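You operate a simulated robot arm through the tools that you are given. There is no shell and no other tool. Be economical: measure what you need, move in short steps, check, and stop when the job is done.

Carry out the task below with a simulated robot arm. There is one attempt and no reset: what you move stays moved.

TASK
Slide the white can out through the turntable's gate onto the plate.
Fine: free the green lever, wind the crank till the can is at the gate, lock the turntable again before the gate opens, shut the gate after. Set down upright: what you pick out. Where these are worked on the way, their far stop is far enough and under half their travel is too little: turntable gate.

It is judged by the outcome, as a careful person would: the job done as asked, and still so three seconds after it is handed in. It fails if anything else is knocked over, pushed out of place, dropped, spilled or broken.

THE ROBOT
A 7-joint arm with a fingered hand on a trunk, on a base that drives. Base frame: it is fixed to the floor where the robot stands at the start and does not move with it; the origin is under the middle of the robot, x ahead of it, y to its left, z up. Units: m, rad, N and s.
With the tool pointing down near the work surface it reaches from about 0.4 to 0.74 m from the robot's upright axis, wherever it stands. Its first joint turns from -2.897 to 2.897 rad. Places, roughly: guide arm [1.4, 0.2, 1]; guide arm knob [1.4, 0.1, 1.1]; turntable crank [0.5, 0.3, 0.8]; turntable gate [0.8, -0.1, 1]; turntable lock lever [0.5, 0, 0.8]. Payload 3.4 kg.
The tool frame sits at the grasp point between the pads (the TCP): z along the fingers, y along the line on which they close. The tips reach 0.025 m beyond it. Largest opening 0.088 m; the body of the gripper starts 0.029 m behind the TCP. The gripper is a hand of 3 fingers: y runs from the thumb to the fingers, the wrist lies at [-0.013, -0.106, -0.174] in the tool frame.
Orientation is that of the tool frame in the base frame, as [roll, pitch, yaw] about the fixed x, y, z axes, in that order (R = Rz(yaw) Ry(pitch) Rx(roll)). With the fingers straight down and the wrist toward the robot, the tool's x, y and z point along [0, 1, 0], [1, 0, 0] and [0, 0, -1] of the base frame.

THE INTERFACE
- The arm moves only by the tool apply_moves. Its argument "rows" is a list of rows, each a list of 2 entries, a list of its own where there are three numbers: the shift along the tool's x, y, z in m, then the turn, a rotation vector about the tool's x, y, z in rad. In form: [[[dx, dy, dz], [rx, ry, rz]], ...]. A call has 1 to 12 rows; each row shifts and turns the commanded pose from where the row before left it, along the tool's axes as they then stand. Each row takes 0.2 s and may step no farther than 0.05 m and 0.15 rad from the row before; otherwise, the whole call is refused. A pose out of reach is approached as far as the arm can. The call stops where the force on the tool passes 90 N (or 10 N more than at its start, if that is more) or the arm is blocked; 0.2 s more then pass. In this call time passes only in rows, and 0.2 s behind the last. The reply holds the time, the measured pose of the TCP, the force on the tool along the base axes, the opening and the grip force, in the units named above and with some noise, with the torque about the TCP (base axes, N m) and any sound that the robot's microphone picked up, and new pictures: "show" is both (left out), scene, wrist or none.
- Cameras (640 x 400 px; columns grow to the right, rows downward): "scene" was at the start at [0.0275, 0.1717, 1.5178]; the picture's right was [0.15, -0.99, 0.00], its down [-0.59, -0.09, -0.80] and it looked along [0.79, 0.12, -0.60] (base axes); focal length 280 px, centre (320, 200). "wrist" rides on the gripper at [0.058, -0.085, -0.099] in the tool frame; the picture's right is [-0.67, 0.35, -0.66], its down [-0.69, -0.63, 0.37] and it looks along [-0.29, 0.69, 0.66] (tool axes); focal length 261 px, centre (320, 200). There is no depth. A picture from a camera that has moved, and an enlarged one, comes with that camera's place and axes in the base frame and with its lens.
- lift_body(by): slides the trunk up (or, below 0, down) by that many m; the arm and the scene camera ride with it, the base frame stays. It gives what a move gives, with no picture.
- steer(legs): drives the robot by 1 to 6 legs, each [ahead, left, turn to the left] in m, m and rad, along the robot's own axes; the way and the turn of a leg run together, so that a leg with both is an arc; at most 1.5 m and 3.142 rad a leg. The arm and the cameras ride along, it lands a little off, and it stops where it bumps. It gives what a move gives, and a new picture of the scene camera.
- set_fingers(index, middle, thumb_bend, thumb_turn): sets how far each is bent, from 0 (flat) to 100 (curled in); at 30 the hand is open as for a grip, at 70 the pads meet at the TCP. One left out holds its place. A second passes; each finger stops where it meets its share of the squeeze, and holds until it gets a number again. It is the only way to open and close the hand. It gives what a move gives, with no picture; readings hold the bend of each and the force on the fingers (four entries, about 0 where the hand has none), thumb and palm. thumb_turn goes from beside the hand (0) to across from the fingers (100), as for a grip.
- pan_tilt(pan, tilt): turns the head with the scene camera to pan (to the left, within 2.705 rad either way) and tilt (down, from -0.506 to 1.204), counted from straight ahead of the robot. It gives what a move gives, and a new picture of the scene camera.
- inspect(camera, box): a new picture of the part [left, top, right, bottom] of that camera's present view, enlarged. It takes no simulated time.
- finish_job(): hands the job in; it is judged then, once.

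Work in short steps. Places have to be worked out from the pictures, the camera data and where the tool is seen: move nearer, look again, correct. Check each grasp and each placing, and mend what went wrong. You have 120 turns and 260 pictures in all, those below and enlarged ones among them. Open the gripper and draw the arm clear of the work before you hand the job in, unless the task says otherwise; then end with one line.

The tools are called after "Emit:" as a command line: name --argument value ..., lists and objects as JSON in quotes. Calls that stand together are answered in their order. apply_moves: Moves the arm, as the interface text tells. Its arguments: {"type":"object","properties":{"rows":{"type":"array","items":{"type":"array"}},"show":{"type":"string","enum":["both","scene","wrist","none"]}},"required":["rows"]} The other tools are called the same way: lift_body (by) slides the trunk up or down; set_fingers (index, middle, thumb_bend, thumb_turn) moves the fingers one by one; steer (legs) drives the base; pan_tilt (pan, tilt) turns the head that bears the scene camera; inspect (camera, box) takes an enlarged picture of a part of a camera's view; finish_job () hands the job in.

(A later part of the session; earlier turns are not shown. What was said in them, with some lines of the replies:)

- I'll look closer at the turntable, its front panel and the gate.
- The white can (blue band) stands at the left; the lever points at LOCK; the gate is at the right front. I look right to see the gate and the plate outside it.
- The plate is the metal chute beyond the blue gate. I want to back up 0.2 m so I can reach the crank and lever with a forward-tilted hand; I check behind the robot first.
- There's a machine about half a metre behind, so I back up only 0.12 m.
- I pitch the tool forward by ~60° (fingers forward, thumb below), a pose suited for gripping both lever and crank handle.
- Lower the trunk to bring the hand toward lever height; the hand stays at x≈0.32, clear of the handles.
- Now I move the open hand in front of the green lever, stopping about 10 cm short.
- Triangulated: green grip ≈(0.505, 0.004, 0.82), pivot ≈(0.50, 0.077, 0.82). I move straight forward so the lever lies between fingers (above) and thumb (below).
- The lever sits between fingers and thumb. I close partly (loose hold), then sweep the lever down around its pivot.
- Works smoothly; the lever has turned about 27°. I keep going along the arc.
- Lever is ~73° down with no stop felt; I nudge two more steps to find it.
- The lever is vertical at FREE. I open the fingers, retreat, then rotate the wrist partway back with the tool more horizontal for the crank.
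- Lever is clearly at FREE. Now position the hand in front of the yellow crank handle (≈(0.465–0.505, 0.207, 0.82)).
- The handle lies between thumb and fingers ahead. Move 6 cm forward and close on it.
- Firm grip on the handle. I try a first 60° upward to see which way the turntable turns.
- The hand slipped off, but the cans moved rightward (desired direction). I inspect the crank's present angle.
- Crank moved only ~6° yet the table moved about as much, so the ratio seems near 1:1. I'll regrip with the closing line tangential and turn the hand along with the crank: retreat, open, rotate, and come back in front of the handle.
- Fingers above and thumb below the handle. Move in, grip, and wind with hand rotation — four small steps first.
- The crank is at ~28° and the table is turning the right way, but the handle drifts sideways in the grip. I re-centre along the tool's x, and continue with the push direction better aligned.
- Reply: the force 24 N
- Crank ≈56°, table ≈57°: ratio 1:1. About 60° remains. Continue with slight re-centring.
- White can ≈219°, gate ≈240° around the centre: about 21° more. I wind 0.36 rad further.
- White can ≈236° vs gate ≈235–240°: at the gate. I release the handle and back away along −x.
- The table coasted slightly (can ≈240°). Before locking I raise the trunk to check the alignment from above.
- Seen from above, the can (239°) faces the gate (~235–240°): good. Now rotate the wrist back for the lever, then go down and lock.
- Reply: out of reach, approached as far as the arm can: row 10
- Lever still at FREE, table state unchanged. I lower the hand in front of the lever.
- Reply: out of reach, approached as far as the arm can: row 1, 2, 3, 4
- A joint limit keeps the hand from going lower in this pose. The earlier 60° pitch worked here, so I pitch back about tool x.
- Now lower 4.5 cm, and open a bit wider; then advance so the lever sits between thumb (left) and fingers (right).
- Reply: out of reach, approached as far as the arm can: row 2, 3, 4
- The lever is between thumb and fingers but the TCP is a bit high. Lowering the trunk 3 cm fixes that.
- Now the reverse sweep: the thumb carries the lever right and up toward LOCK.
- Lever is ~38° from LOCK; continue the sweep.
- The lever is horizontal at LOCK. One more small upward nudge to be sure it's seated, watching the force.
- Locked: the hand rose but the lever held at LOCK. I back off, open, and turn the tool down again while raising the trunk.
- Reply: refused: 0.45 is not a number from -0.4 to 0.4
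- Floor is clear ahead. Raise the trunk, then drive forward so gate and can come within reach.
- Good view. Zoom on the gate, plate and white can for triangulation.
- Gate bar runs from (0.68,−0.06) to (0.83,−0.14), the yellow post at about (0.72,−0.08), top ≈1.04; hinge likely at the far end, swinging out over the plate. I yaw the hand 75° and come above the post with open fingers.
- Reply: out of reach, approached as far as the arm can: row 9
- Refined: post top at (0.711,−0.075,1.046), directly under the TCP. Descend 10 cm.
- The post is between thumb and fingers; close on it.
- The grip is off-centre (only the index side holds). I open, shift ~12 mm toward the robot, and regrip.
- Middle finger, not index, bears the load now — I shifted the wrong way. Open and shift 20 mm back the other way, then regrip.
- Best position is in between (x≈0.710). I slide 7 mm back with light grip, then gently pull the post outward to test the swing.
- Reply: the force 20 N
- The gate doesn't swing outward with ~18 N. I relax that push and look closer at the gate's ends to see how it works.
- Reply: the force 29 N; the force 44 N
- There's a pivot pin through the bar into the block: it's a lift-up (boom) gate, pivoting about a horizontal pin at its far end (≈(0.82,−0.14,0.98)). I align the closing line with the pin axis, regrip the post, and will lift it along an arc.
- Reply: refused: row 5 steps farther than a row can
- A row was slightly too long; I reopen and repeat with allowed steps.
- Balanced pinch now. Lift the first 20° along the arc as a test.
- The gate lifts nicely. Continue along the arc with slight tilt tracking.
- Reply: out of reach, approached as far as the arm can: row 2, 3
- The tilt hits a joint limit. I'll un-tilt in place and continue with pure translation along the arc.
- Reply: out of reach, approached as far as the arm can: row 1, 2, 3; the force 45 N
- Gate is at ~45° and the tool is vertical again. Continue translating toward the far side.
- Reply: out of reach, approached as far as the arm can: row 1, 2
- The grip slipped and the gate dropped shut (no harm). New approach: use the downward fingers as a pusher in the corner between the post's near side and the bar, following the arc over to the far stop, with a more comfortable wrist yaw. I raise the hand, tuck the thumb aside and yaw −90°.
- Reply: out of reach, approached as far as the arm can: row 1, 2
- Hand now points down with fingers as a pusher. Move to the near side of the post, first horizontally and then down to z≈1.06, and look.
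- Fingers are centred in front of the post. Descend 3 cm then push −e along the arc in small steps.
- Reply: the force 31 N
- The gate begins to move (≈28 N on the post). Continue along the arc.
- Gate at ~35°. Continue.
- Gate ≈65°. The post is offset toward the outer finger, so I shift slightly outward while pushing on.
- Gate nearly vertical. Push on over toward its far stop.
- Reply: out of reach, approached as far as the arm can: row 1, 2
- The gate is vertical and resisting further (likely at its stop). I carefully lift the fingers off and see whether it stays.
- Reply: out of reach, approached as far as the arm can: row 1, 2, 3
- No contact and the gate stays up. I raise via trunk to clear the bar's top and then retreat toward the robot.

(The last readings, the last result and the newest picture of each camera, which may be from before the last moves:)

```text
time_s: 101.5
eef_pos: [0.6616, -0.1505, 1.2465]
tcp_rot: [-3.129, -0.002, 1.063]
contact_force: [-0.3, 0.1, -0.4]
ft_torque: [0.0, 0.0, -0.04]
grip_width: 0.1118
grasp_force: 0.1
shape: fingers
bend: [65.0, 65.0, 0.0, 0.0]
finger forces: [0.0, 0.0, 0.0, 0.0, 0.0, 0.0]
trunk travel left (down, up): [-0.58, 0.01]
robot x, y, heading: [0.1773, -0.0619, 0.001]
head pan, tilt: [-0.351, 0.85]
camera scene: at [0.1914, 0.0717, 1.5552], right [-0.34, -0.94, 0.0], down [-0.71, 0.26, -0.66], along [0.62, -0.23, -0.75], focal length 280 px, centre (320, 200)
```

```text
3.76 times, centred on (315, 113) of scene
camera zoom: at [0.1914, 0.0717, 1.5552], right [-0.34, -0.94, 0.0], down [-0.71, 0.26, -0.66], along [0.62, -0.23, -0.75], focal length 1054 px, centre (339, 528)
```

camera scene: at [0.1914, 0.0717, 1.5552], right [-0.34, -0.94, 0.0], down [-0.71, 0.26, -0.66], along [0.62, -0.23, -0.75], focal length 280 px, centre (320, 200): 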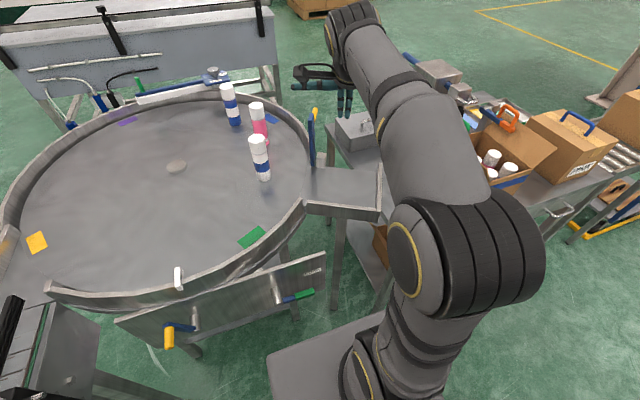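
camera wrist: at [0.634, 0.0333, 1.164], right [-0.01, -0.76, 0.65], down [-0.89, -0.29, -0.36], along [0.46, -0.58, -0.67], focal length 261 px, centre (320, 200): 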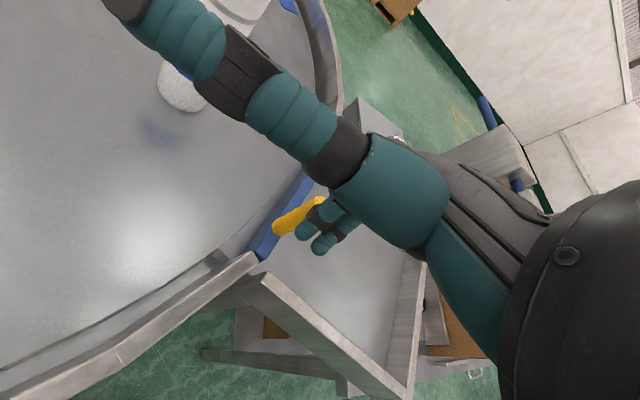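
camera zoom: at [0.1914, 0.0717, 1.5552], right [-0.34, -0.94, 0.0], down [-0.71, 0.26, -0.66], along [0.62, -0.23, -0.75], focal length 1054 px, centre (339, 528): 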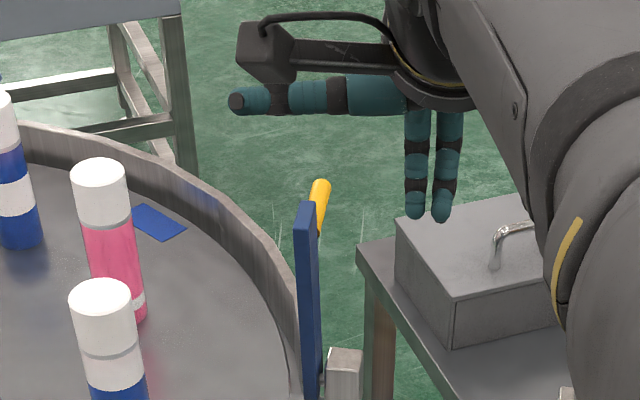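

Gate holds open, lever still at LOCK. Now restore the grip shape, rotate the hand near nominal yaw and move above the white can (≈(0.865,0.015)).

Emit:
set_fingers --index 30 --middle 30 --thumb_bend 30 --thumb_turn 100

Emit:
apply_moves --rows '[[[0, 0, 0], [0, 0, -0.136]], [[0, 0, 0], [0, 0, -0.136]], [[0, 0, 0], [0, 0, -0.136]], [[0, 0, 0], [0, 0, -0.136]], [[0, 0, 0], [0, 0, -0.136]], [[0.0213, 0.0382, 0.0078], [0, 0, 0]], [[0.0213, 0.0382, 0.0078], [0, 0, 0]], [[0.0213, 0.0382, 0.0078], [0, 0, 0]], [[0.0213, 0.0382, 0.0078], [0, 0, 0]], [[0.0213, 0.0382, 0.0078], [0, 0, 0]], [[0.0213, 0.0382, 0.0078], [0, 0, 0]]]'

Emit:
inspect --camera "scene" --box '[200, 40, 400, 165]'

```text
time_s: 102.5
eef_pos: [0.663, -0.1509, 1.2446]
tcp_rot: [-3.126, 0.0, 1.065]
contact_force: [-0.4, 0.3, 0.4]
ft_torque: [0.0, -0.01, 0.01]
grip_width: 0.0851
grasp_force: 0.1
shape: fingers
bend: [30.0, 30.0, 30.0, 97.0]
finger forces: [0.1, 0.1, 0.0, 0.0, 0.1, 0.1]
trunk travel left (down, up): [-0.58, 0.01]
robot x, y, heading: [0.1778, -0.0624, 0.005]
head pan, tilt: [-0.351, 0.85]
```

```text
time_s: 104.9
eef_pos: [0.8507, 0.0139, 1.1878]
tcp_rot: [-3.128, -0.012, 1.743]
contact_force: [-0.2, 0.3, 0.5]
ft_torque: [0.0, 0.02, -0.01]
grip_width: 0.0848
grasp_force: 0.1
shape: fingers
bend: [30.0, 30.0, 30.0, 97.0]
finger forces: [0.0, 0.1, 0.0, 0.0, 0.0, 0.0]
out of reach, approached as far as the arm can: row 11
trunk travel left (down, up): [-0.58, 0.01]
robot x, y, heading: [0.1785, -0.0636, 0.003]
head pan, tilt: [-0.351, 0.85]
camera scene: at [0.192, 0.0722, 1.5552], right [-0.34, -0.94, 0.0], down [-0.71, 0.26, -0.66], along [0.62, -0.23, -0.75], focal length 280 px, centre (320, 200)
camera wrist: at [0.7581, 0.0563, 1.2906], right [0.47, -0.61, 0.64], down [-0.51, -0.78, -0.37], along [0.72, -0.16, -0.67], focal length 261 px, centre (320, 200)
```

scene: 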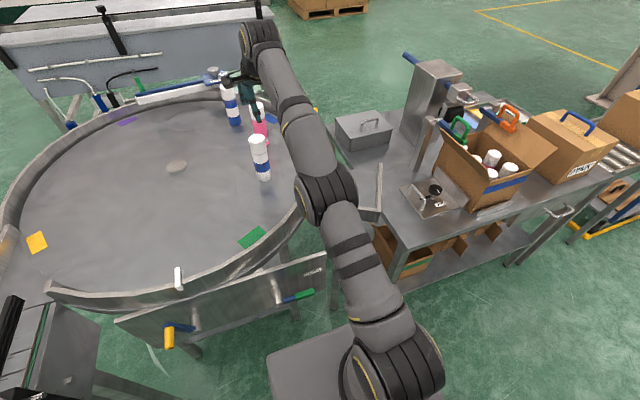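
wrist: 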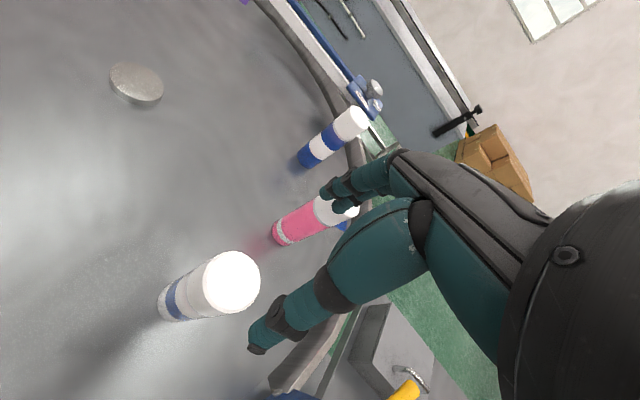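

```text
3.20 times, centred on (300, 102) of scene
camera zoom: at [0.192, 0.0722, 1.5552], right [-0.34, -0.94, 0.0], down [-0.71, 0.26, -0.66], along [0.62, -0.23, -0.75], focal length 896 px, centre (384, 512)
```

zoom: 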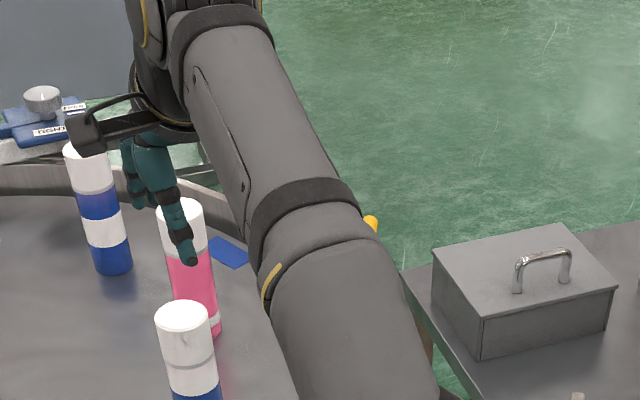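

Refined can top centre: (0.844, 0.014, 1.083). Descend so pads straddle the top of the can.

Emit:
apply_moves --rows '[[[0.001, -0.006, 0.03], [0, 0, 0]], [[0, 0, 0.03], [0, 0, 0]], [[0, 0, 0.03], [0, 0, 0]], [[0, 0, 0.03], [0, 0, 0]]]' --show "wrist"

Emit:
inspect --camera "scene" --box '[210, 80, 370, 180]'

```text
time_s: 105.9
eef_pos: [0.8419, 0.0148, 1.0677]
tcp_rot: [-3.128, -0.011, 1.742]
contact_force: [-0.3, 0.2, -0.4]
ft_torque: [0.03, -0.01, 0.03]
grip_width: 0.0852
grasp_force: 0.5
shape: fingers
bend: [30.0, 30.0, 30.0, 97.0]
finger forces: [0.1, 0.0, 0.0, 0.1, 0.2, 0.1]
trunk travel left (down, up): [-0.58, 0.01]
robot x, y, heading: [0.1767, -0.0599, 0.004]
head pan, tilt: [-0.351, 0.85]
camera wrist: at [0.7496, 0.057, 1.1706], right [0.47, -0.61, 0.64], down [-0.51, -0.78, -0.37], along [0.72, -0.16, -0.67], focal length 261 px, centre (320, 200)
```

wrist: 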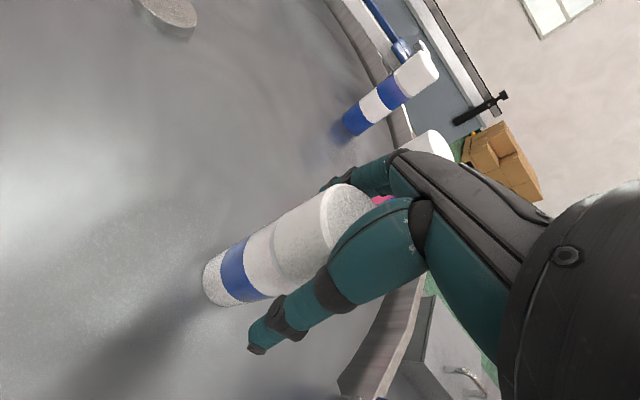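

```text
4.00 times, centred on (290, 130) of scene
camera zoom: at [0.1921, 0.0718, 1.5553], right [-0.34, -0.94, 0.0], down [-0.71, 0.26, -0.66], along [0.62, -0.23, -0.75], focal length 1120 px, centre (440, 480)
```

zoom: 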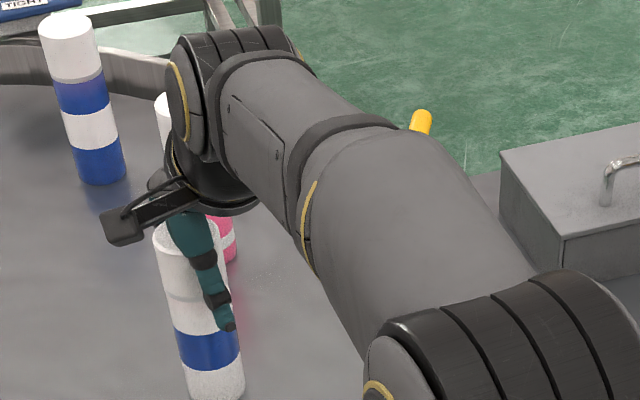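

TCP is well centred. Close gently on the can.

Emit:
set_fingers --index 70 --middle 70 --thumb_bend 70

Emit:
inspect --camera "wrist" --box '[160, 100, 480, 400]'

```text
time_s: 106.9
eef_pos: [0.8432, 0.0158, 1.0679]
tcp_rot: [-3.13, -0.011, 1.744]
contact_force: [-0.2, -0.3, 1.0]
ft_torque: [0.02, -0.18, 0.01]
grip_width: 0.0374
grasp_force: 23.1
shape: fingers
bend: [54.0, 59.0, 56.0, 100.0]
finger forces: [14.3, 8.5, 0.1, 0.0, 23.1, 0.0]
trunk travel left (down, up): [-0.58, 0.01]
robot x, y, heading: [0.1797, -0.0596, -0.002]
head pan, tilt: [-0.351, 0.85]
```

```text
1.33 times, centred on (320, 250) of wrist
camera zoom: at [0.7499, 0.057, 1.1708], right [0.47, -0.61, 0.64], down [-0.51, -0.78, -0.37], along [0.72, -0.16, -0.67], focal length 348 px, centre (320, 133)
```

zoom: 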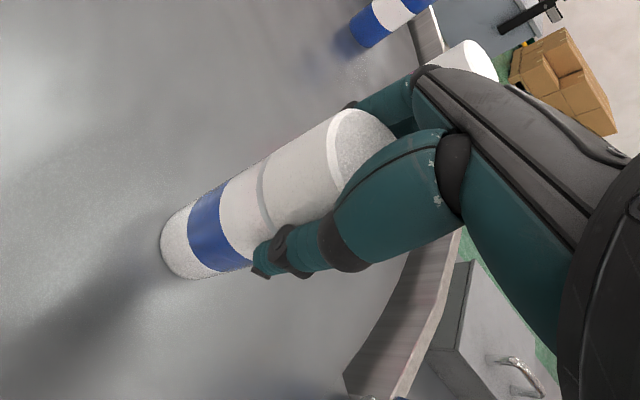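

Firm hold (23 N). I lift 3 mm to ride over the seam and slide the can toward the opening.

Emit:
apply_moves --rows '[[[0, 0, -0.003], [0, 0, 0]], [[-0.0225, -0.0301, 0], [0, 0, 0]], [[-0.0225, -0.0301, 0], [0, 0, 0]], [[-0.0225, -0.0301, 0], [0, 0, 0]]]' --show "wrist"

Emit:
inspect --camera "scene" --box '[230, 90, 400, 196]'

```text
time_s: 107.9
eef_pos: [0.7647, -0.0669, 1.0711]
tcp_rot: [-3.13, -0.01, 1.744]
contact_force: [0.1, 0.6, -1.5]
ft_torque: [0.0, 0.01, 0.02]
grip_width: 0.0372
grasp_force: 22.6
shape: fingers
bend: [54.0, 60.0, 55.0, 100.0]
finger forces: [13.8, 8.0, 0.0, 0.0, 22.7, 0.1]
trunk travel left (down, up): [-0.58, 0.01]
robot x, y, heading: [0.1754, -0.061, 0.003]
head pan, tilt: [-0.351, 0.85]
camera wrist: at [0.6716, -0.0258, 1.1732], right [0.47, -0.61, 0.64], down [-0.51, -0.78, -0.37], along [0.72, -0.16, -0.67], focal length 261 px, centre (320, 200)
```

wrist: 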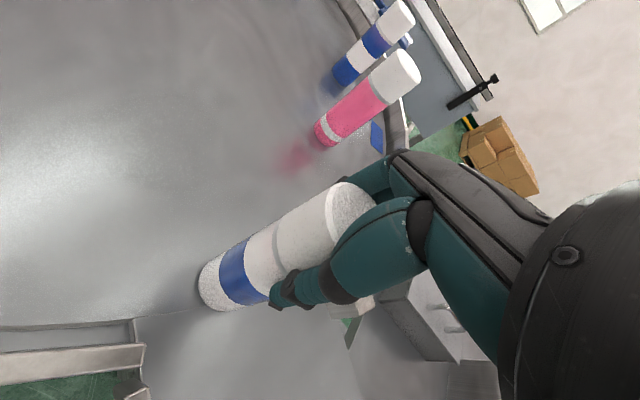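

```text
3.76 times, centred on (315, 143) of scene
camera zoom: at [0.1919, 0.0715, 1.5552], right [-0.34, -0.94, 0.0], down [-0.71, 0.26, -0.66], along [0.62, -0.23, -0.75], focal length 1054 px, centre (339, 415)
```

zoom: 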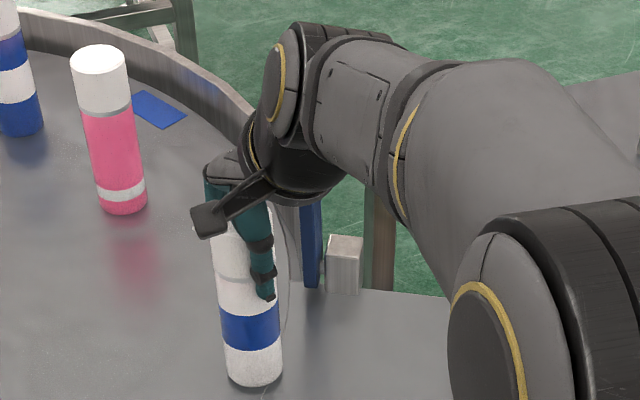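

Sliding well, clear of rim and raised bar. Continue through the gate onto the plate.

Emit:
apply_moves --rows '[[[-0.0225, -0.0301, 0], [0, 0, 0]], [[-0.0277, -0.02, 0], [0, 0, 0]], [[-0.0277, -0.02, 0], [0, 0, 0]], [[-0.0277, -0.02, 0], [0, 0, 0]]]' --show "both"

Emit:
inspect --camera "scene" --box '[250, 110, 420, 216]'

```text
time_s: 108.9
eef_pos: [0.6964, -0.1859, 1.0706]
tcp_rot: [-3.13, -0.014, 1.745]
contact_force: [-0.7, -1.0, -2.3]
ft_torque: [-0.02, 0.01, 0.01]
grip_width: 0.0373
grasp_force: 22.0
shape: fingers
bend: [54.0, 60.0, 55.0, 100.0]
finger forces: [13.8, 7.9, 0.0, 0.0, 22.6, 0.0]
trunk travel left (down, up): [-0.58, 0.01]
robot x, y, heading: [0.1781, -0.0623, 0.002]
head pan, tilt: [-0.351, 0.85]
camera scene: at [0.1921, 0.0714, 1.5553], right [-0.34, -0.94, 0.0], down [-0.71, 0.26, -0.66], along [0.62, -0.23, -0.75], focal length 280 px, centre (320, 200)
camera wrist: at [0.6029, -0.1445, 1.1739], right [0.47, -0.61, 0.64], down [-0.51, -0.78, -0.37], along [0.72, -0.15, -0.67], focal length 261 px, centre (320, 200)
```

scene: 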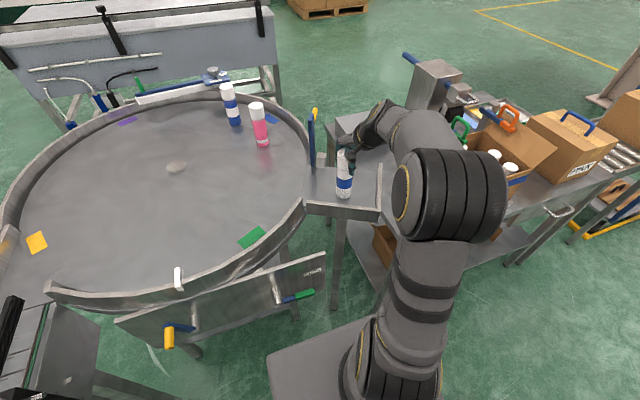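
wrist: 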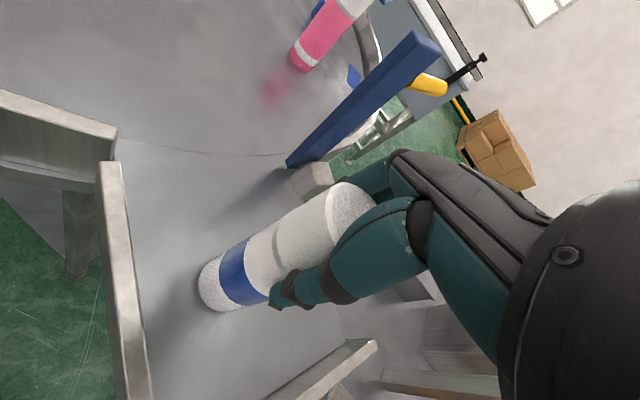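

```text
3.76 times, centred on (335, 163) of scene
camera zoom: at [0.1921, 0.0714, 1.5553], right [-0.34, -0.94, 0.0], down [-0.71, 0.26, -0.66], along [0.62, -0.23, -0.75], focal length 1054 px, centre (264, 339)
```

zoom: 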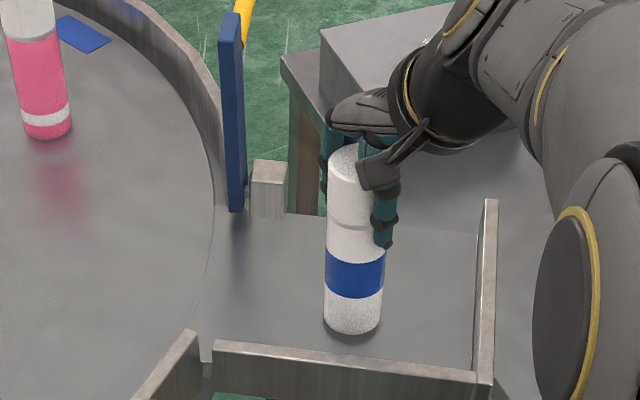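

The can is over the plate's middle, upright. Lower in millimetre steps until the plate bears it.

Emit:
apply_moves --rows '[[[0, 0, 0.002], [0, 0, 0]], [[0, 0, 0.002], [0, 0, 0]]]' --show "none"

```text
time_s: 109.5
eef_pos: [0.6952, -0.186, 1.0666]
tcp_rot: [-3.131, -0.011, 1.743]
contact_force: [-0.1, 0.0, 1.6]
ft_torque: [0.01, -0.04, -0.01]
grip_width: 0.0371
grasp_force: 22.7
shape: fingers
bend: [54.0, 60.0, 55.0, 100.0]
finger forces: [13.9, 8.0, 0.1, 0.0, 22.9, 0.1]
trunk travel left (down, up): [-0.58, 0.01]
robot x, y, heading: [0.1782, -0.0623, 0.004]
head pan, tilt: [-0.351, 0.85]
```

Contact (+1.6 N). Release gradually and rise straight up.

Emit:
set_fingers --index 46 --middle 50 --thumb_bend 46

Emit:
set_fingers --index 30 --middle 30 --thumb_bend 30

Emit:
apply_moves --rows '[[[0, 0, -0.03], [0, 0, 0]], [[0, 0, -0.04], [0, 0, 0]], [[0, 0, -0.05], [0, 0, 0]], [[0, 0, -0.05], [0, 0, 0]]]' --show "scene"

Emit:
inspect --camera "scene" --box '[250, 90, 420, 196]'

```text
time_s: 110.5
eef_pos: [0.6948, -0.1858, 1.0675]
tcp_rot: [-3.13, -0.01, 1.743]
contact_force: [-1.8, -0.1, 2.6]
ft_torque: [0.03, 0.03, -0.02]
grip_width: 0.0512
grasp_force: 1.4
shape: fingers
bend: [46.0, 50.0, 46.0, 100.0]
finger forces: [1.2, 0.1, 0.0, 0.1, 2.2, 0.1]
trunk travel left (down, up): [-0.58, 0.01]
robot x, y, heading: [0.1766, -0.0607, -0.004]
head pan, tilt: [-0.351, 0.85]
```

```text
time_s: 111.5
eef_pos: [0.6957, -0.1852, 1.0674]
tcp_rot: [-3.131, -0.011, 1.743]
contact_force: [-0.9, 0.1, -0.5]
ft_torque: [0.0, 0.02, -0.01]
grip_width: 0.0843
grasp_force: 0.6
shape: fingers
bend: [30.0, 30.0, 30.0, 98.0]
finger forces: [0.0, 0.0, 0.1, 0.0, 0.3, 0.1]
trunk travel left (down, up): [-0.58, 0.01]
robot x, y, heading: [0.1758, -0.0596, 0.002]
head pan, tilt: [-0.351, 0.85]
```

```text
time_s: 112.5
eef_pos: [0.6973, -0.1895, 1.2366]
tcp_rot: [-3.129, -0.008, 1.743]
contact_force: [1.1, 0.6, -0.9]
ft_torque: [0.01, 0.0, 0.03]
grip_width: 0.0846
grasp_force: 0.1
shape: fingers
bend: [30.0, 30.0, 30.0, 98.0]
finger forces: [0.0, 0.0, 0.0, 0.0, 0.1, 0.0]
trunk travel left (down, up): [-0.58, 0.01]
robot x, y, heading: [0.1797, -0.0575, -0.002]
head pan, tilt: [-0.351, 0.85]
camera scene: at [0.1921, 0.0717, 1.5552], right [-0.34, -0.94, 0.0], down [-0.71, 0.26, -0.66], along [0.62, -0.23, -0.75], focal length 280 px, centre (320, 200)
```

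scene: 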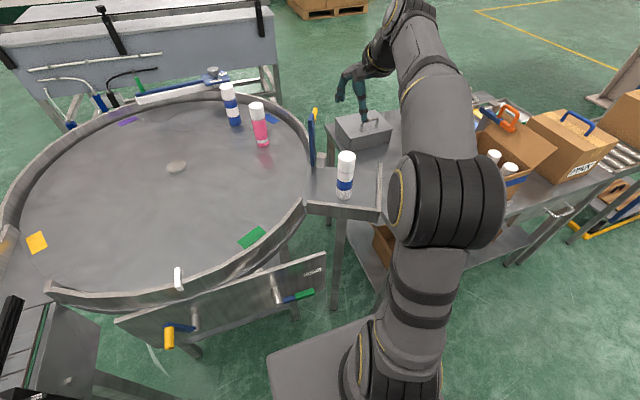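

```text
3.76 times, centred on (335, 143) of scene
camera zoom: at [0.1921, 0.0717, 1.5552], right [-0.34, -0.94, 0.0], down [-0.71, 0.26, -0.66], along [0.62, -0.23, -0.75], focal length 1054 px, centre (264, 415)
```

zoom: 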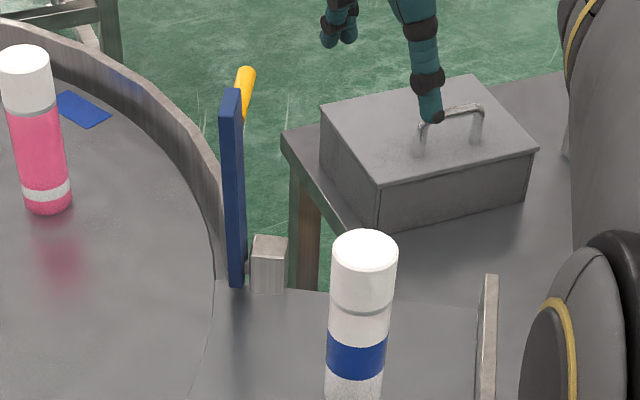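

The can stands on the plate, released. Now for shutting the gate: I make a fist, drive 5 cm ahead for reach, and go above the far side of the raised bar.

Emit:
steer --legs '[[0.05, 0, 0]]'

Emit:
set_fingers --index 72 --middle 72 --thumb_bend 72

Emit:
inspect --camera "scene" --box '[220, 80, 420, 205]'

```text
time_s: 113.4
eef_pos: [0.7492, -0.1874, 1.2366]
tcp_rot: [-3.128, -0.01, 1.744]
contact_force: [0.8, 0.1, 1.1]
ft_torque: [-0.04, -0.02, -0.02]
grip_width: 0.0845
grasp_force: 0.0
shape: fingers
bend: [30.0, 30.0, 30.0, 98.0]
finger forces: [0.0, 0.0, 0.0, 0.1, 0.0, 0.0]
trunk travel left (down, up): [-0.58, 0.01]
robot x, y, heading: [0.229, -0.0584, 0.0]
head pan, tilt: [-0.351, 0.85]
camera scene: at [0.2434, 0.0718, 1.5552], right [-0.34, -0.94, 0.0], down [-0.71, 0.26, -0.66], along [0.62, -0.23, -0.75], focal length 280 px, centre (320, 200)
```

scene: 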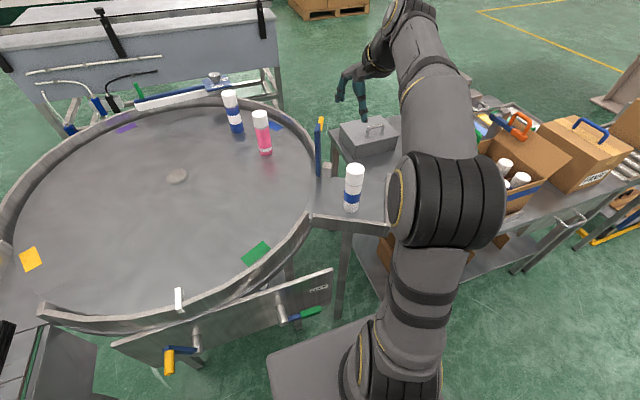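

```text
time_s: 114.4
eef_pos: [0.7475, -0.1871, 1.2365]
tcp_rot: [-3.13, -0.011, 1.744]
contact_force: [0.7, -0.4, 0.0]
ft_torque: [0.0, -0.01, 0.03]
grip_width: 0.0
grasp_force: 0.1
shape: fingers
bend: [72.0, 72.0, 71.0, 100.0]
finger forces: [0.1, 0.0, 0.0, 0.0, 0.0, 0.0]
trunk travel left (down, up): [-0.58, 0.01]
robot x, y, heading: [0.2244, -0.0614, 0.005]
head pan, tilt: [-0.351, 0.85]
```

```text
3.20 times, centred on (320, 142) of scene
camera zoom: at [0.2419, 0.0718, 1.5552], right [-0.34, -0.94, 0.0], down [-0.71, 0.26, -0.66], along [0.62, -0.23, -0.75], focal length 896 px, centre (320, 384)
```

zoom: 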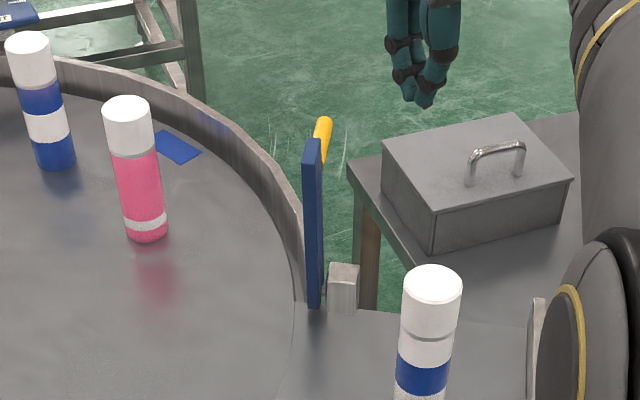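

Bar top is at ≈(0.82,−0.137,1.15). Move the fist beyond it at safe height, then lower behind it.

Emit:
apply_moves --rows '[[[0.0018, 0.038, 0], [0, 0, 0]], [[0.0018, 0.038, 0], [0, 0, 0]], [[0.0018, 0.04, 0], [0, 0, 0]], [[0, 0, 0.04], [0, 0, 0]], [[0, 0, 0.038], [0, 0, 0]]]' --show "wrist"

Emit:
inspect --camera "scene" --box '[220, 80, 420, 205]'

```text
time_s: 115.6
eef_pos: [0.8562, -0.1591, 1.1545]
tcp_rot: [-3.129, -0.014, 1.746]
contact_force: [-0.3, 0.3, 0.0]
ft_torque: [0.02, 0.0, 0.01]
grip_width: 0.0
grasp_force: 0.1
shape: fingers
bend: [72.0, 72.0, 71.0, 100.0]
finger forces: [0.0, 0.0, 0.0, 0.0, 0.0, 0.0]
out of reach, approached as far as the arm can: row 3
trunk travel left (down, up): [-0.58, 0.01]
robot x, y, heading: [0.226, -0.0604, 0.004]
head pan, tilt: [-0.351, 0.85]
camera wrist: at [0.7633, -0.1186, 1.2576], right [0.47, -0.61, 0.64], down [-0.51, -0.78, -0.37], along [0.72, -0.16, -0.67], focal length 261 px, centre (320, 200)
```

wrist: 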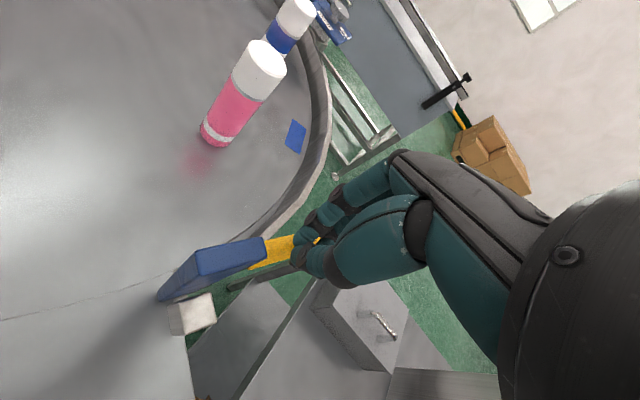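

```text
3.20 times, centred on (320, 142) of scene
camera zoom: at [0.2417, 0.0719, 1.5552], right [-0.34, -0.94, 0.0], down [-0.71, 0.26, -0.66], along [0.62, -0.23, -0.75], focal length 896 px, centre (320, 384)
```

zoom: 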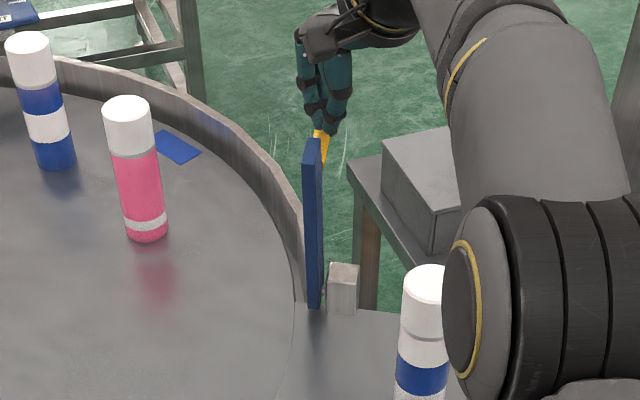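

Fist tip is just behind the bar's top. Push it back toward the near side gently.

Emit:
apply_moves --rows '[[[0.0094, -0.0117, 0], [0, 0, 0]], [[0.0094, -0.0117, 0], [0, 0, 0]], [[0.0094, -0.0117, 0], [0, 0, 0]]]' --show "none"

Emit:
inspect --camera "scene" --box '[220, 80, 420, 205]'

```text
time_s: 116.4
eef_pos: [0.8141, -0.1384, 1.156]
tcp_rot: [-3.129, -0.012, 1.745]
contact_force: [-0.1, -0.4, 0.3]
ft_torque: [0.06, 0.03, 0.01]
grip_width: 0.0005
grasp_force: 0.0
shape: fingers
bend: [72.0, 72.0, 71.0, 100.0]
finger forces: [0.0, 0.1, 0.1, 0.0, 0.1, 0.0]
trunk travel left (down, up): [-0.58, 0.01]
robot x, y, heading: [0.2294, -0.0612, 0.001]
head pan, tilt: [-0.351, 0.85]
```

```text
3.20 times, centred on (320, 142) of scene
camera zoom: at [0.2416, 0.072, 1.5552], right [-0.34, -0.94, 0.0], down [-0.71, 0.26, -0.66], along [0.62, -0.23, -0.75], focal length 896 px, centre (320, 384)
```

zoom: 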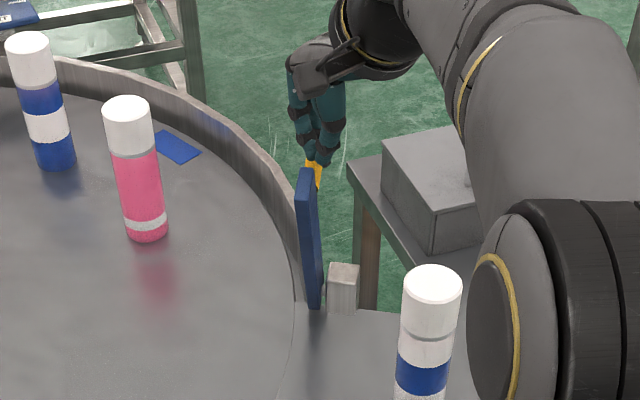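

Bar has tipped to ~72° and seems to hold by friction. Push further, lowering a bit.

Emit:
apply_moves --rows '[[[0.0094, -0.0117, 0.003], [0, 0, 0]], [[0.0094, -0.0117, 0.006], [0, 0, 0]], [[0.0094, -0.0117, 0.008], [0, 0, 0]]]' --show "none"

Emit:
inspect --camera "scene" --box '[220, 80, 420, 205]'

```text
time_s: 117.2
eef_pos: [0.7757, -0.1172, 1.139]
tcp_rot: [-3.131, -0.011, 1.743]
contact_force: [-2.4, 0.2, 4.2]
ft_torque: [-0.02, -0.04, -0.03]
grip_width: 0.0
grasp_force: 2.4
shape: fingers
bend: [72.0, 72.0, 71.0, 100.0]
finger forces: [0.0, 4.7, 0.0, 0.0, 0.0, 0.0]
trunk travel left (down, up): [-0.58, 0.01]
robot x, y, heading: [0.2252, -0.0607, 0.003]
head pan, tilt: [-0.351, 0.85]
```

```text
3.20 times, centred on (320, 142) of scene
camera zoom: at [0.2409, 0.0719, 1.5553], right [-0.34, -0.94, 0.0], down [-0.71, 0.26, -0.66], along [0.62, -0.23, -0.75], focal length 896 px, centre (320, 384)
```

zoom: 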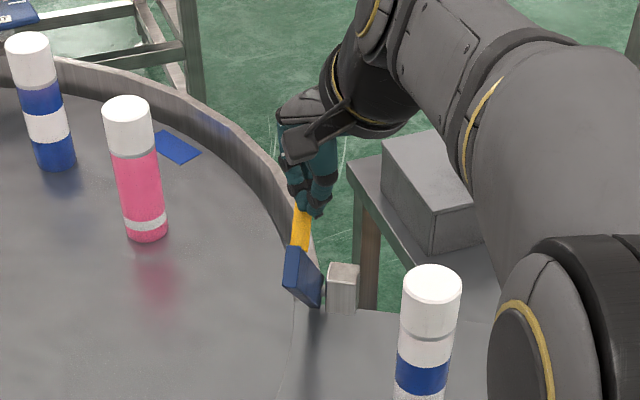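

Bar ≈45°, friction-held. Continue pushing post toward closed, going down with it.

Emit:
apply_moves --rows '[[[0.0094, -0.0117, 0.01], [0, 0, 0]], [[0.0126, -0.0156, 0.01], [0, 0, 0]], [[0.0126, -0.0156, 0.01], [0, 0, 0]]]' --show "none"

Emit:
inspect --camera "scene" --box '[220, 80, 420, 205]'

```text
time_s: 118.0
eef_pos: [0.727, -0.0909, 1.1091]
tcp_rot: [-3.128, -0.01, 1.742]
contact_force: [-3.0, 0.2, 1.1]
ft_torque: [-0.02, 0.01, -0.02]
grip_width: 0.0002
grasp_force: 0.9
shape: fingers
bend: [72.0, 72.0, 71.0, 100.0]
finger forces: [0.0, 2.5, 0.0, 0.0, 0.1, 0.1]
trunk travel left (down, up): [-0.58, 0.01]
robot x, y, heading: [0.2274, -0.0586, 0.001]
head pan, tilt: [-0.351, 0.85]
```

```text
3.20 times, centred on (320, 142) of scene
camera zoom: at [0.2414, 0.0721, 1.5551], right [-0.34, -0.94, 0.0], down [-0.71, 0.26, -0.66], along [0.62, -0.23, -0.75], focal length 896 px, centre (320, 384)
```

zoom: 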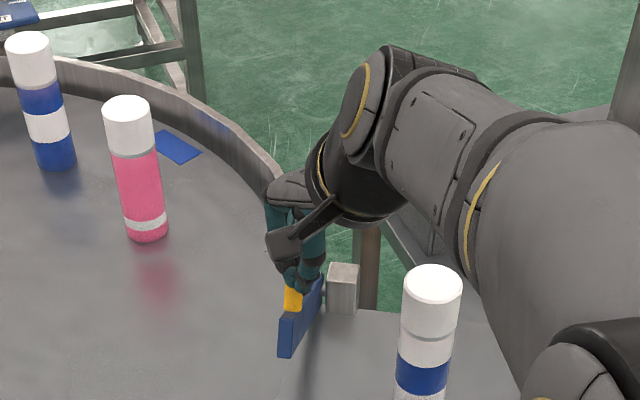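

Bar ≈20°. Two more pushes with more downward motion.

Emit:
apply_moves --rows '[[[0.0094, -0.0117, 0.015], [0, 0, 0]], [[0.0063, -0.0078, 0.02], [0, 0, 0]]]' --show "none"

Emit:
inspect --camera "scene" --box '[220, 80, 420, 205]'

```text
time_s: 118.6
eef_pos: [0.7018, -0.0758, 1.076]
tcp_rot: [-3.133, -0.01, 1.745]
contact_force: [-13.9, 10.6, 13.6]
ft_torque: [-0.05, -0.23, 0.13]
grip_width: 0.0
grasp_force: 9.7
shape: fingers
bend: [72.0, 73.0, 71.0, 100.0]
finger forces: [0.0, 19.8, 0.0, 0.0, 0.0, 0.0]
trunk travel left (down, up): [-0.58, 0.01]
robot x, y, heading: [0.2273, -0.0566, 0.007]
head pan, tilt: [-0.351, 0.85]
```

```text
3.20 times, centred on (320, 142) of scene
camera zoom: at [0.2378, 0.0739, 1.5553], right [-0.34, -0.94, 0.0], down [-0.7, 0.26, -0.66], along [0.62, -0.23, -0.75], focal length 896 px, centre (320, 384)
```

zoom: 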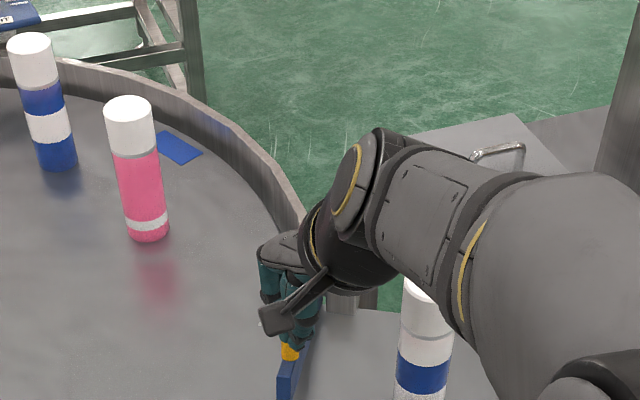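

Force rose to ~20 N: probably seated. I lift off straight up and look.

Emit:
apply_moves --rows '[[[-0.003, 0.004, -0.04], [0, 0, 0]], [[0, 0, -0.05], [0, 0, 0]], [[0, 0, -0.05], [0, 0, 0]]]' --show "none"

Emit:
inspect --camera "scene" --box '[220, 100, 420, 225]'

Emit:
inspect --camera "wrist" --box '[0, 100, 400, 400]'

```text
time_s: 119.4
eef_pos: [0.7113, -0.0809, 1.2148]
tcp_rot: [-3.13, -0.011, 1.742]
contact_force: [0.7, -0.5, 0.0]
ft_torque: [-0.03, 0.02, 0.0]
grip_width: 0.0
grasp_force: 0.0
shape: fingers
bend: [72.0, 72.0, 71.0, 100.0]
finger forces: [0.0, 0.0, 0.1, 0.0, 0.1, 0.0]
trunk travel left (down, up): [-0.58, 0.01]
robot x, y, heading: [0.2248, -0.0664, 0.0]
head pan, tilt: [-0.351, 0.85]
```

```text
3.20 times, centred on (320, 162) of scene
camera zoom: at [0.2416, 0.0719, 1.5552], right [-0.34, -0.94, 0.0], down [-0.71, 0.26, -0.66], along [0.62, -0.23, -0.75], focal length 896 px, centre (320, 320)
```

zoom: 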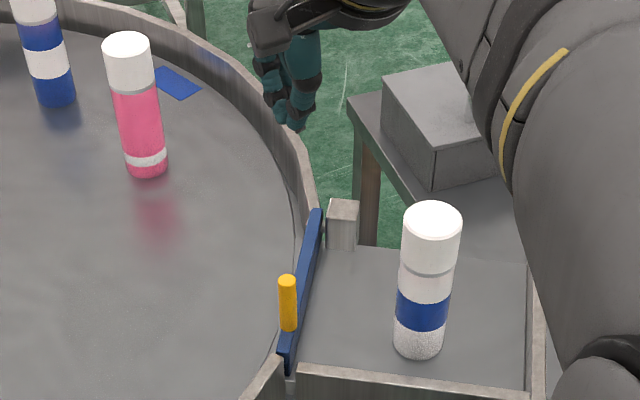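

```text
1.33 times, centred on (200, 250) of wrist
camera zoom: at [0.6188, -0.0401, 1.3179], right [0.47, -0.61, 0.64], down [-0.51, -0.78, -0.37], along [0.72, -0.16, -0.67], focal length 348 px, centre (480, 133)
```

zoom: 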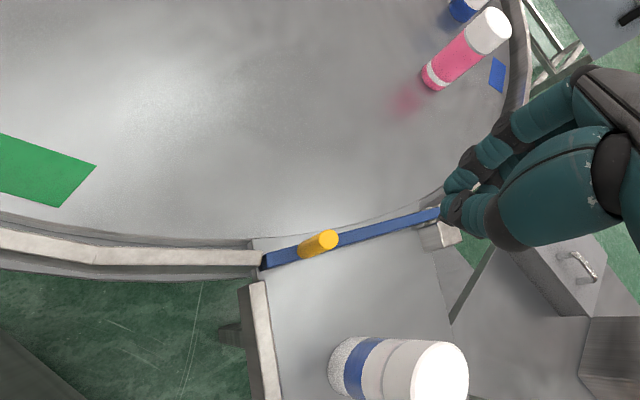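

Looks shut. As verification I press lightly straight down on the post's top: contact at TCP z≈1.07 means fully closed.

Emit:
apply_moves --rows '[[[0.005, 0, 0.045], [0, 0, 0]], [[0, 0, 0.045], [0, 0, 0]], [[0, 0, 0.04], [0, 0, 0]], [[0, 0, 0.006], [0, 0, 0]], [[0, 0, 0.006], [0, 0, 0]]]' --show "none"

Emit:
inspect --camera "scene" --box '[250, 130, 410, 230]'

```text
time_s: 120.6
eef_pos: [0.7085, -0.0745, 1.0723]
tcp_rot: [-3.131, -0.01, 1.743]
contact_force: [-0.7, 0.5, 0.2]
ft_torque: [0.0, -0.02, 0.03]
grip_width: 0.0
grasp_force: 0.0
shape: fingers
bend: [72.0, 72.0, 71.0, 100.0]
finger forces: [0.1, 0.0, 0.0, 0.1, 0.0, 0.0]
trunk travel left (down, up): [-0.58, 0.01]
robot x, y, heading: [0.2284, -0.0572, 0.0]
head pan, tilt: [-0.351, 0.85]
```

```text
4.00 times, centred on (330, 180) of scene
camera zoom: at [0.2419, 0.0718, 1.5552], right [-0.34, -0.94, 0.0], down [-0.71, 0.26, -0.66], along [0.62, -0.23, -0.75], focal length 1120 px, centre (280, 280)
```

zoom: 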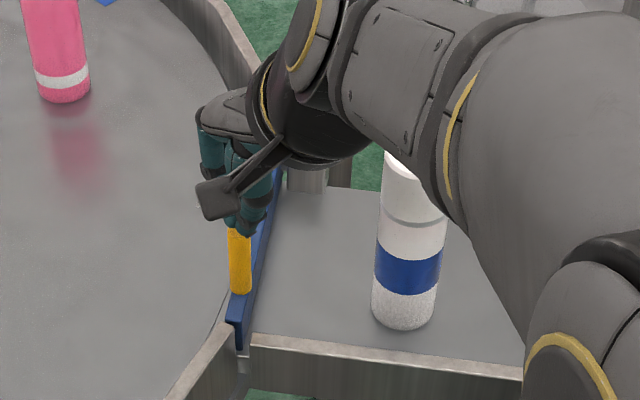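

No contact yet, so the post isn't raised. A little lower to press once.

Emit:
apply_moves --rows '[[[0, 0, 0.006], [0, 0, 0]], [[0, 0, 0.006], [0, 0, 0]]]' --show "none"

Emit:
apply_moves --rows '[[[0, 0, -0.04], [0, 0, 0]], [[0, 0, -0.05], [0, 0, 0]], [[0, 0, -0.05], [0, 0, 0]], [[0, -0.045, -0.02], [0, 0, 0]], [[0, -0.045, 0], [0, 0, 0]], [[0, -0.045, 0], [0, 0, 0]], [[0, -0.045, 0], [0, 0, 0]]]' --show "scene"

Emit:
set_fingers --index 30 --middle 30 --thumb_bend 30

Emit:
inspect --camera "scene" --box '[230, 100, 400, 206]'

```text
time_s: 121.2
eef_pos: [0.7092, -0.0749, 1.0649]
tcp_rot: [-3.139, -0.008, 1.742]
contact_force: [4.8, 1.8, 20.4]
ft_torque: [0.18, -0.16, -0.03]
grip_width: 0.0
grasp_force: 10.9
shape: fingers
bend: [73.0, 72.0, 71.0, 100.0]
finger forces: [22.0, 0.0, 0.0, 0.0, 0.0, 0.1]
trunk travel left (down, up): [-0.58, 0.01]
robot x, y, heading: [0.227, -0.0601, 0.002]
head pan, tilt: [-0.351, 0.85]
```

```text
time_s: 122.8
eef_pos: [0.533, -0.108, 1.2237]
tcp_rot: [-3.132, -0.011, 1.742]
contact_force: [0.3, 0.5, 0.4]
ft_torque: [0.02, -0.01, 0.0]
grip_width: 0.0002
grasp_force: 0.1
shape: fingers
bend: [72.0, 72.0, 71.0, 100.0]
finger forces: [0.0, 0.1, 0.0, 0.1, 0.0, 0.1]
trunk travel left (down, up): [-0.58, 0.01]
robot x, y, heading: [0.2255, -0.0603, 0.002]
head pan, tilt: [-0.351, 0.85]
camera scene: at [0.2409, 0.0718, 1.5553], right [-0.34, -0.94, 0.0], down [-0.71, 0.26, -0.66], along [0.62, -0.23, -0.75], focal length 280 px, centre (320, 200)
```

scene: 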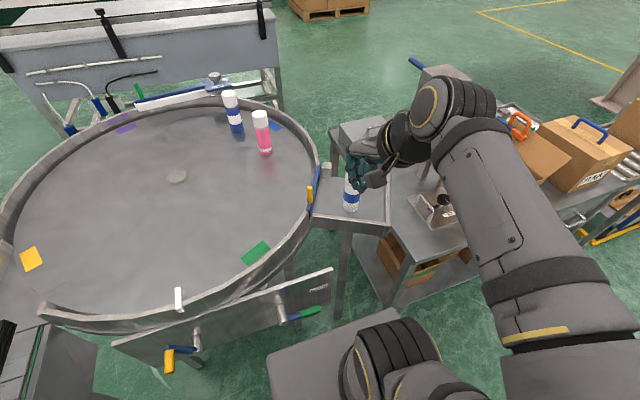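

```text
time_s: 123.8
eef_pos: [0.5349, -0.1081, 1.2235]
tcp_rot: [-3.13, -0.009, 1.745]
contact_force: [0.7, 0.1, 0.0]
ft_torque: [0.0, 0.02, -0.02]
grip_width: 0.0841
grasp_force: 0.0
shape: fingers
bend: [30.0, 30.0, 30.0, 98.0]
finger forces: [0.0, 0.0, 0.1, 0.0, 0.0, 0.0]
trunk travel left (down, up): [-0.58, 0.01]
robot x, y, heading: [0.2269, -0.0607, 0.004]
head pan, tilt: [-0.351, 0.85]
```

```text
3.76 times, centred on (315, 153) of scene
camera zoom: at [0.2418, 0.0718, 1.5552], right [-0.34, -0.94, 0.0], down [-0.71, 0.26, -0.66], along [0.62, -0.23, -0.75], focal length 1054 px, centre (339, 377)
```

zoom: 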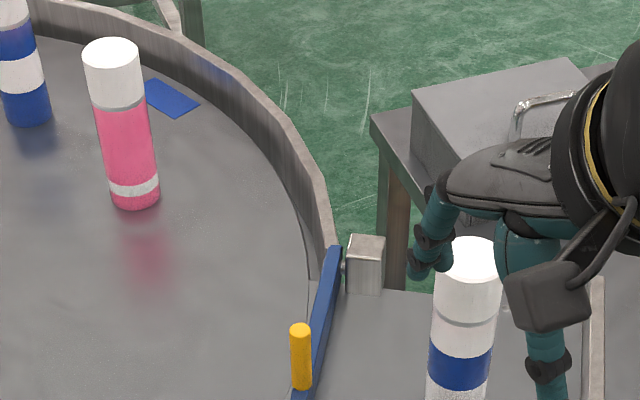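

Pressed at 20 N with contact at z≈1.065: gate fully shut. I back the robot away and check the final state.

Emit:
steer --legs '[[-0.2, 0, 0]]'

Emit:
inspect --camera "scene" --box '[180, 90, 420, 240]'

Emit:
inspect --camera "scene" --box '[100, 180, 400, 366]'

```text
time_s: 125.4
eef_pos: [0.3335, -0.1079, 1.2233]
tcp_rot: [-3.131, -0.011, 1.744]
contact_force: [-0.2, -0.3, -0.3]
ft_torque: [-0.05, -0.05, -0.01]
grip_width: 0.0844
grasp_force: 0.1
shape: fingers
bend: [30.0, 30.0, 30.0, 98.0]
finger forces: [0.0, 0.0, 0.0, 0.1, 0.0, 0.1]
trunk travel left (down, up): [-0.58, 0.01]
robot x, y, heading: [0.026, -0.0643, -0.003]
head pan, tilt: [-0.351, 0.85]
camera scene: at [0.0406, 0.0716, 1.5552], right [-0.34, -0.94, 0.0], down [-0.71, 0.26, -0.66], along [0.62, -0.23, -0.75], focal length 280 px, centre (320, 200)
```

scene: 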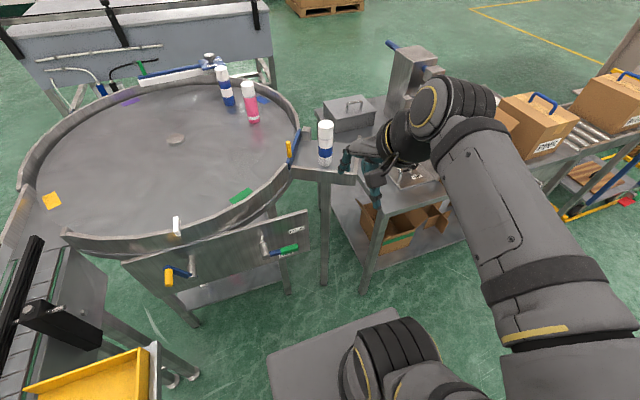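

```text
2.67 times, centred on (300, 165) of scene
camera zoom: at [0.0406, 0.0716, 1.5552], right [-0.34, -0.94, 0.0], down [-0.71, 0.26, -0.66], along [0.62, -0.23, -0.75], focal length 747 px, centre (373, 293)
```

zoom: 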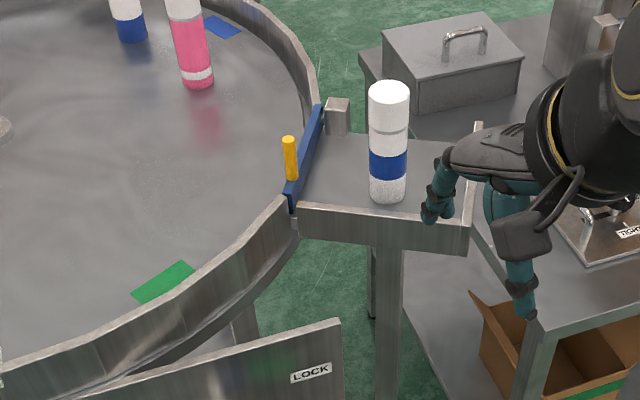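

```text
2.13 times, centred on (250, 273) of scene
camera zoom: at [0.0406, 0.0716, 1.5552], right [-0.34, -0.94, 0.0], down [-0.71, 0.26, -0.66], along [0.62, -0.23, -0.75], focal length 597 px, centre (469, 44)
```

zoom: 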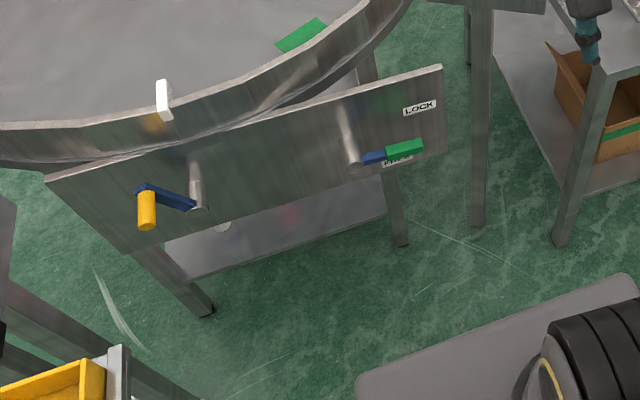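

The white can stands upright on the plate, the gate is shut, the lever is at LOCK, the other cans are upright, and the hand is open and clear. I'm handing the job in.

Emit:
finish_job

```text
The job is handed in.
```

The white can is standing upright on the plate: I freed the lever, wound the can to the gate, locked the turntable, slid the can out and shut the gate again. On the first try my grip slipped and the gate dropped shut from about halfway up. Nothing was visibly knocked over or moved, and the second lift held.
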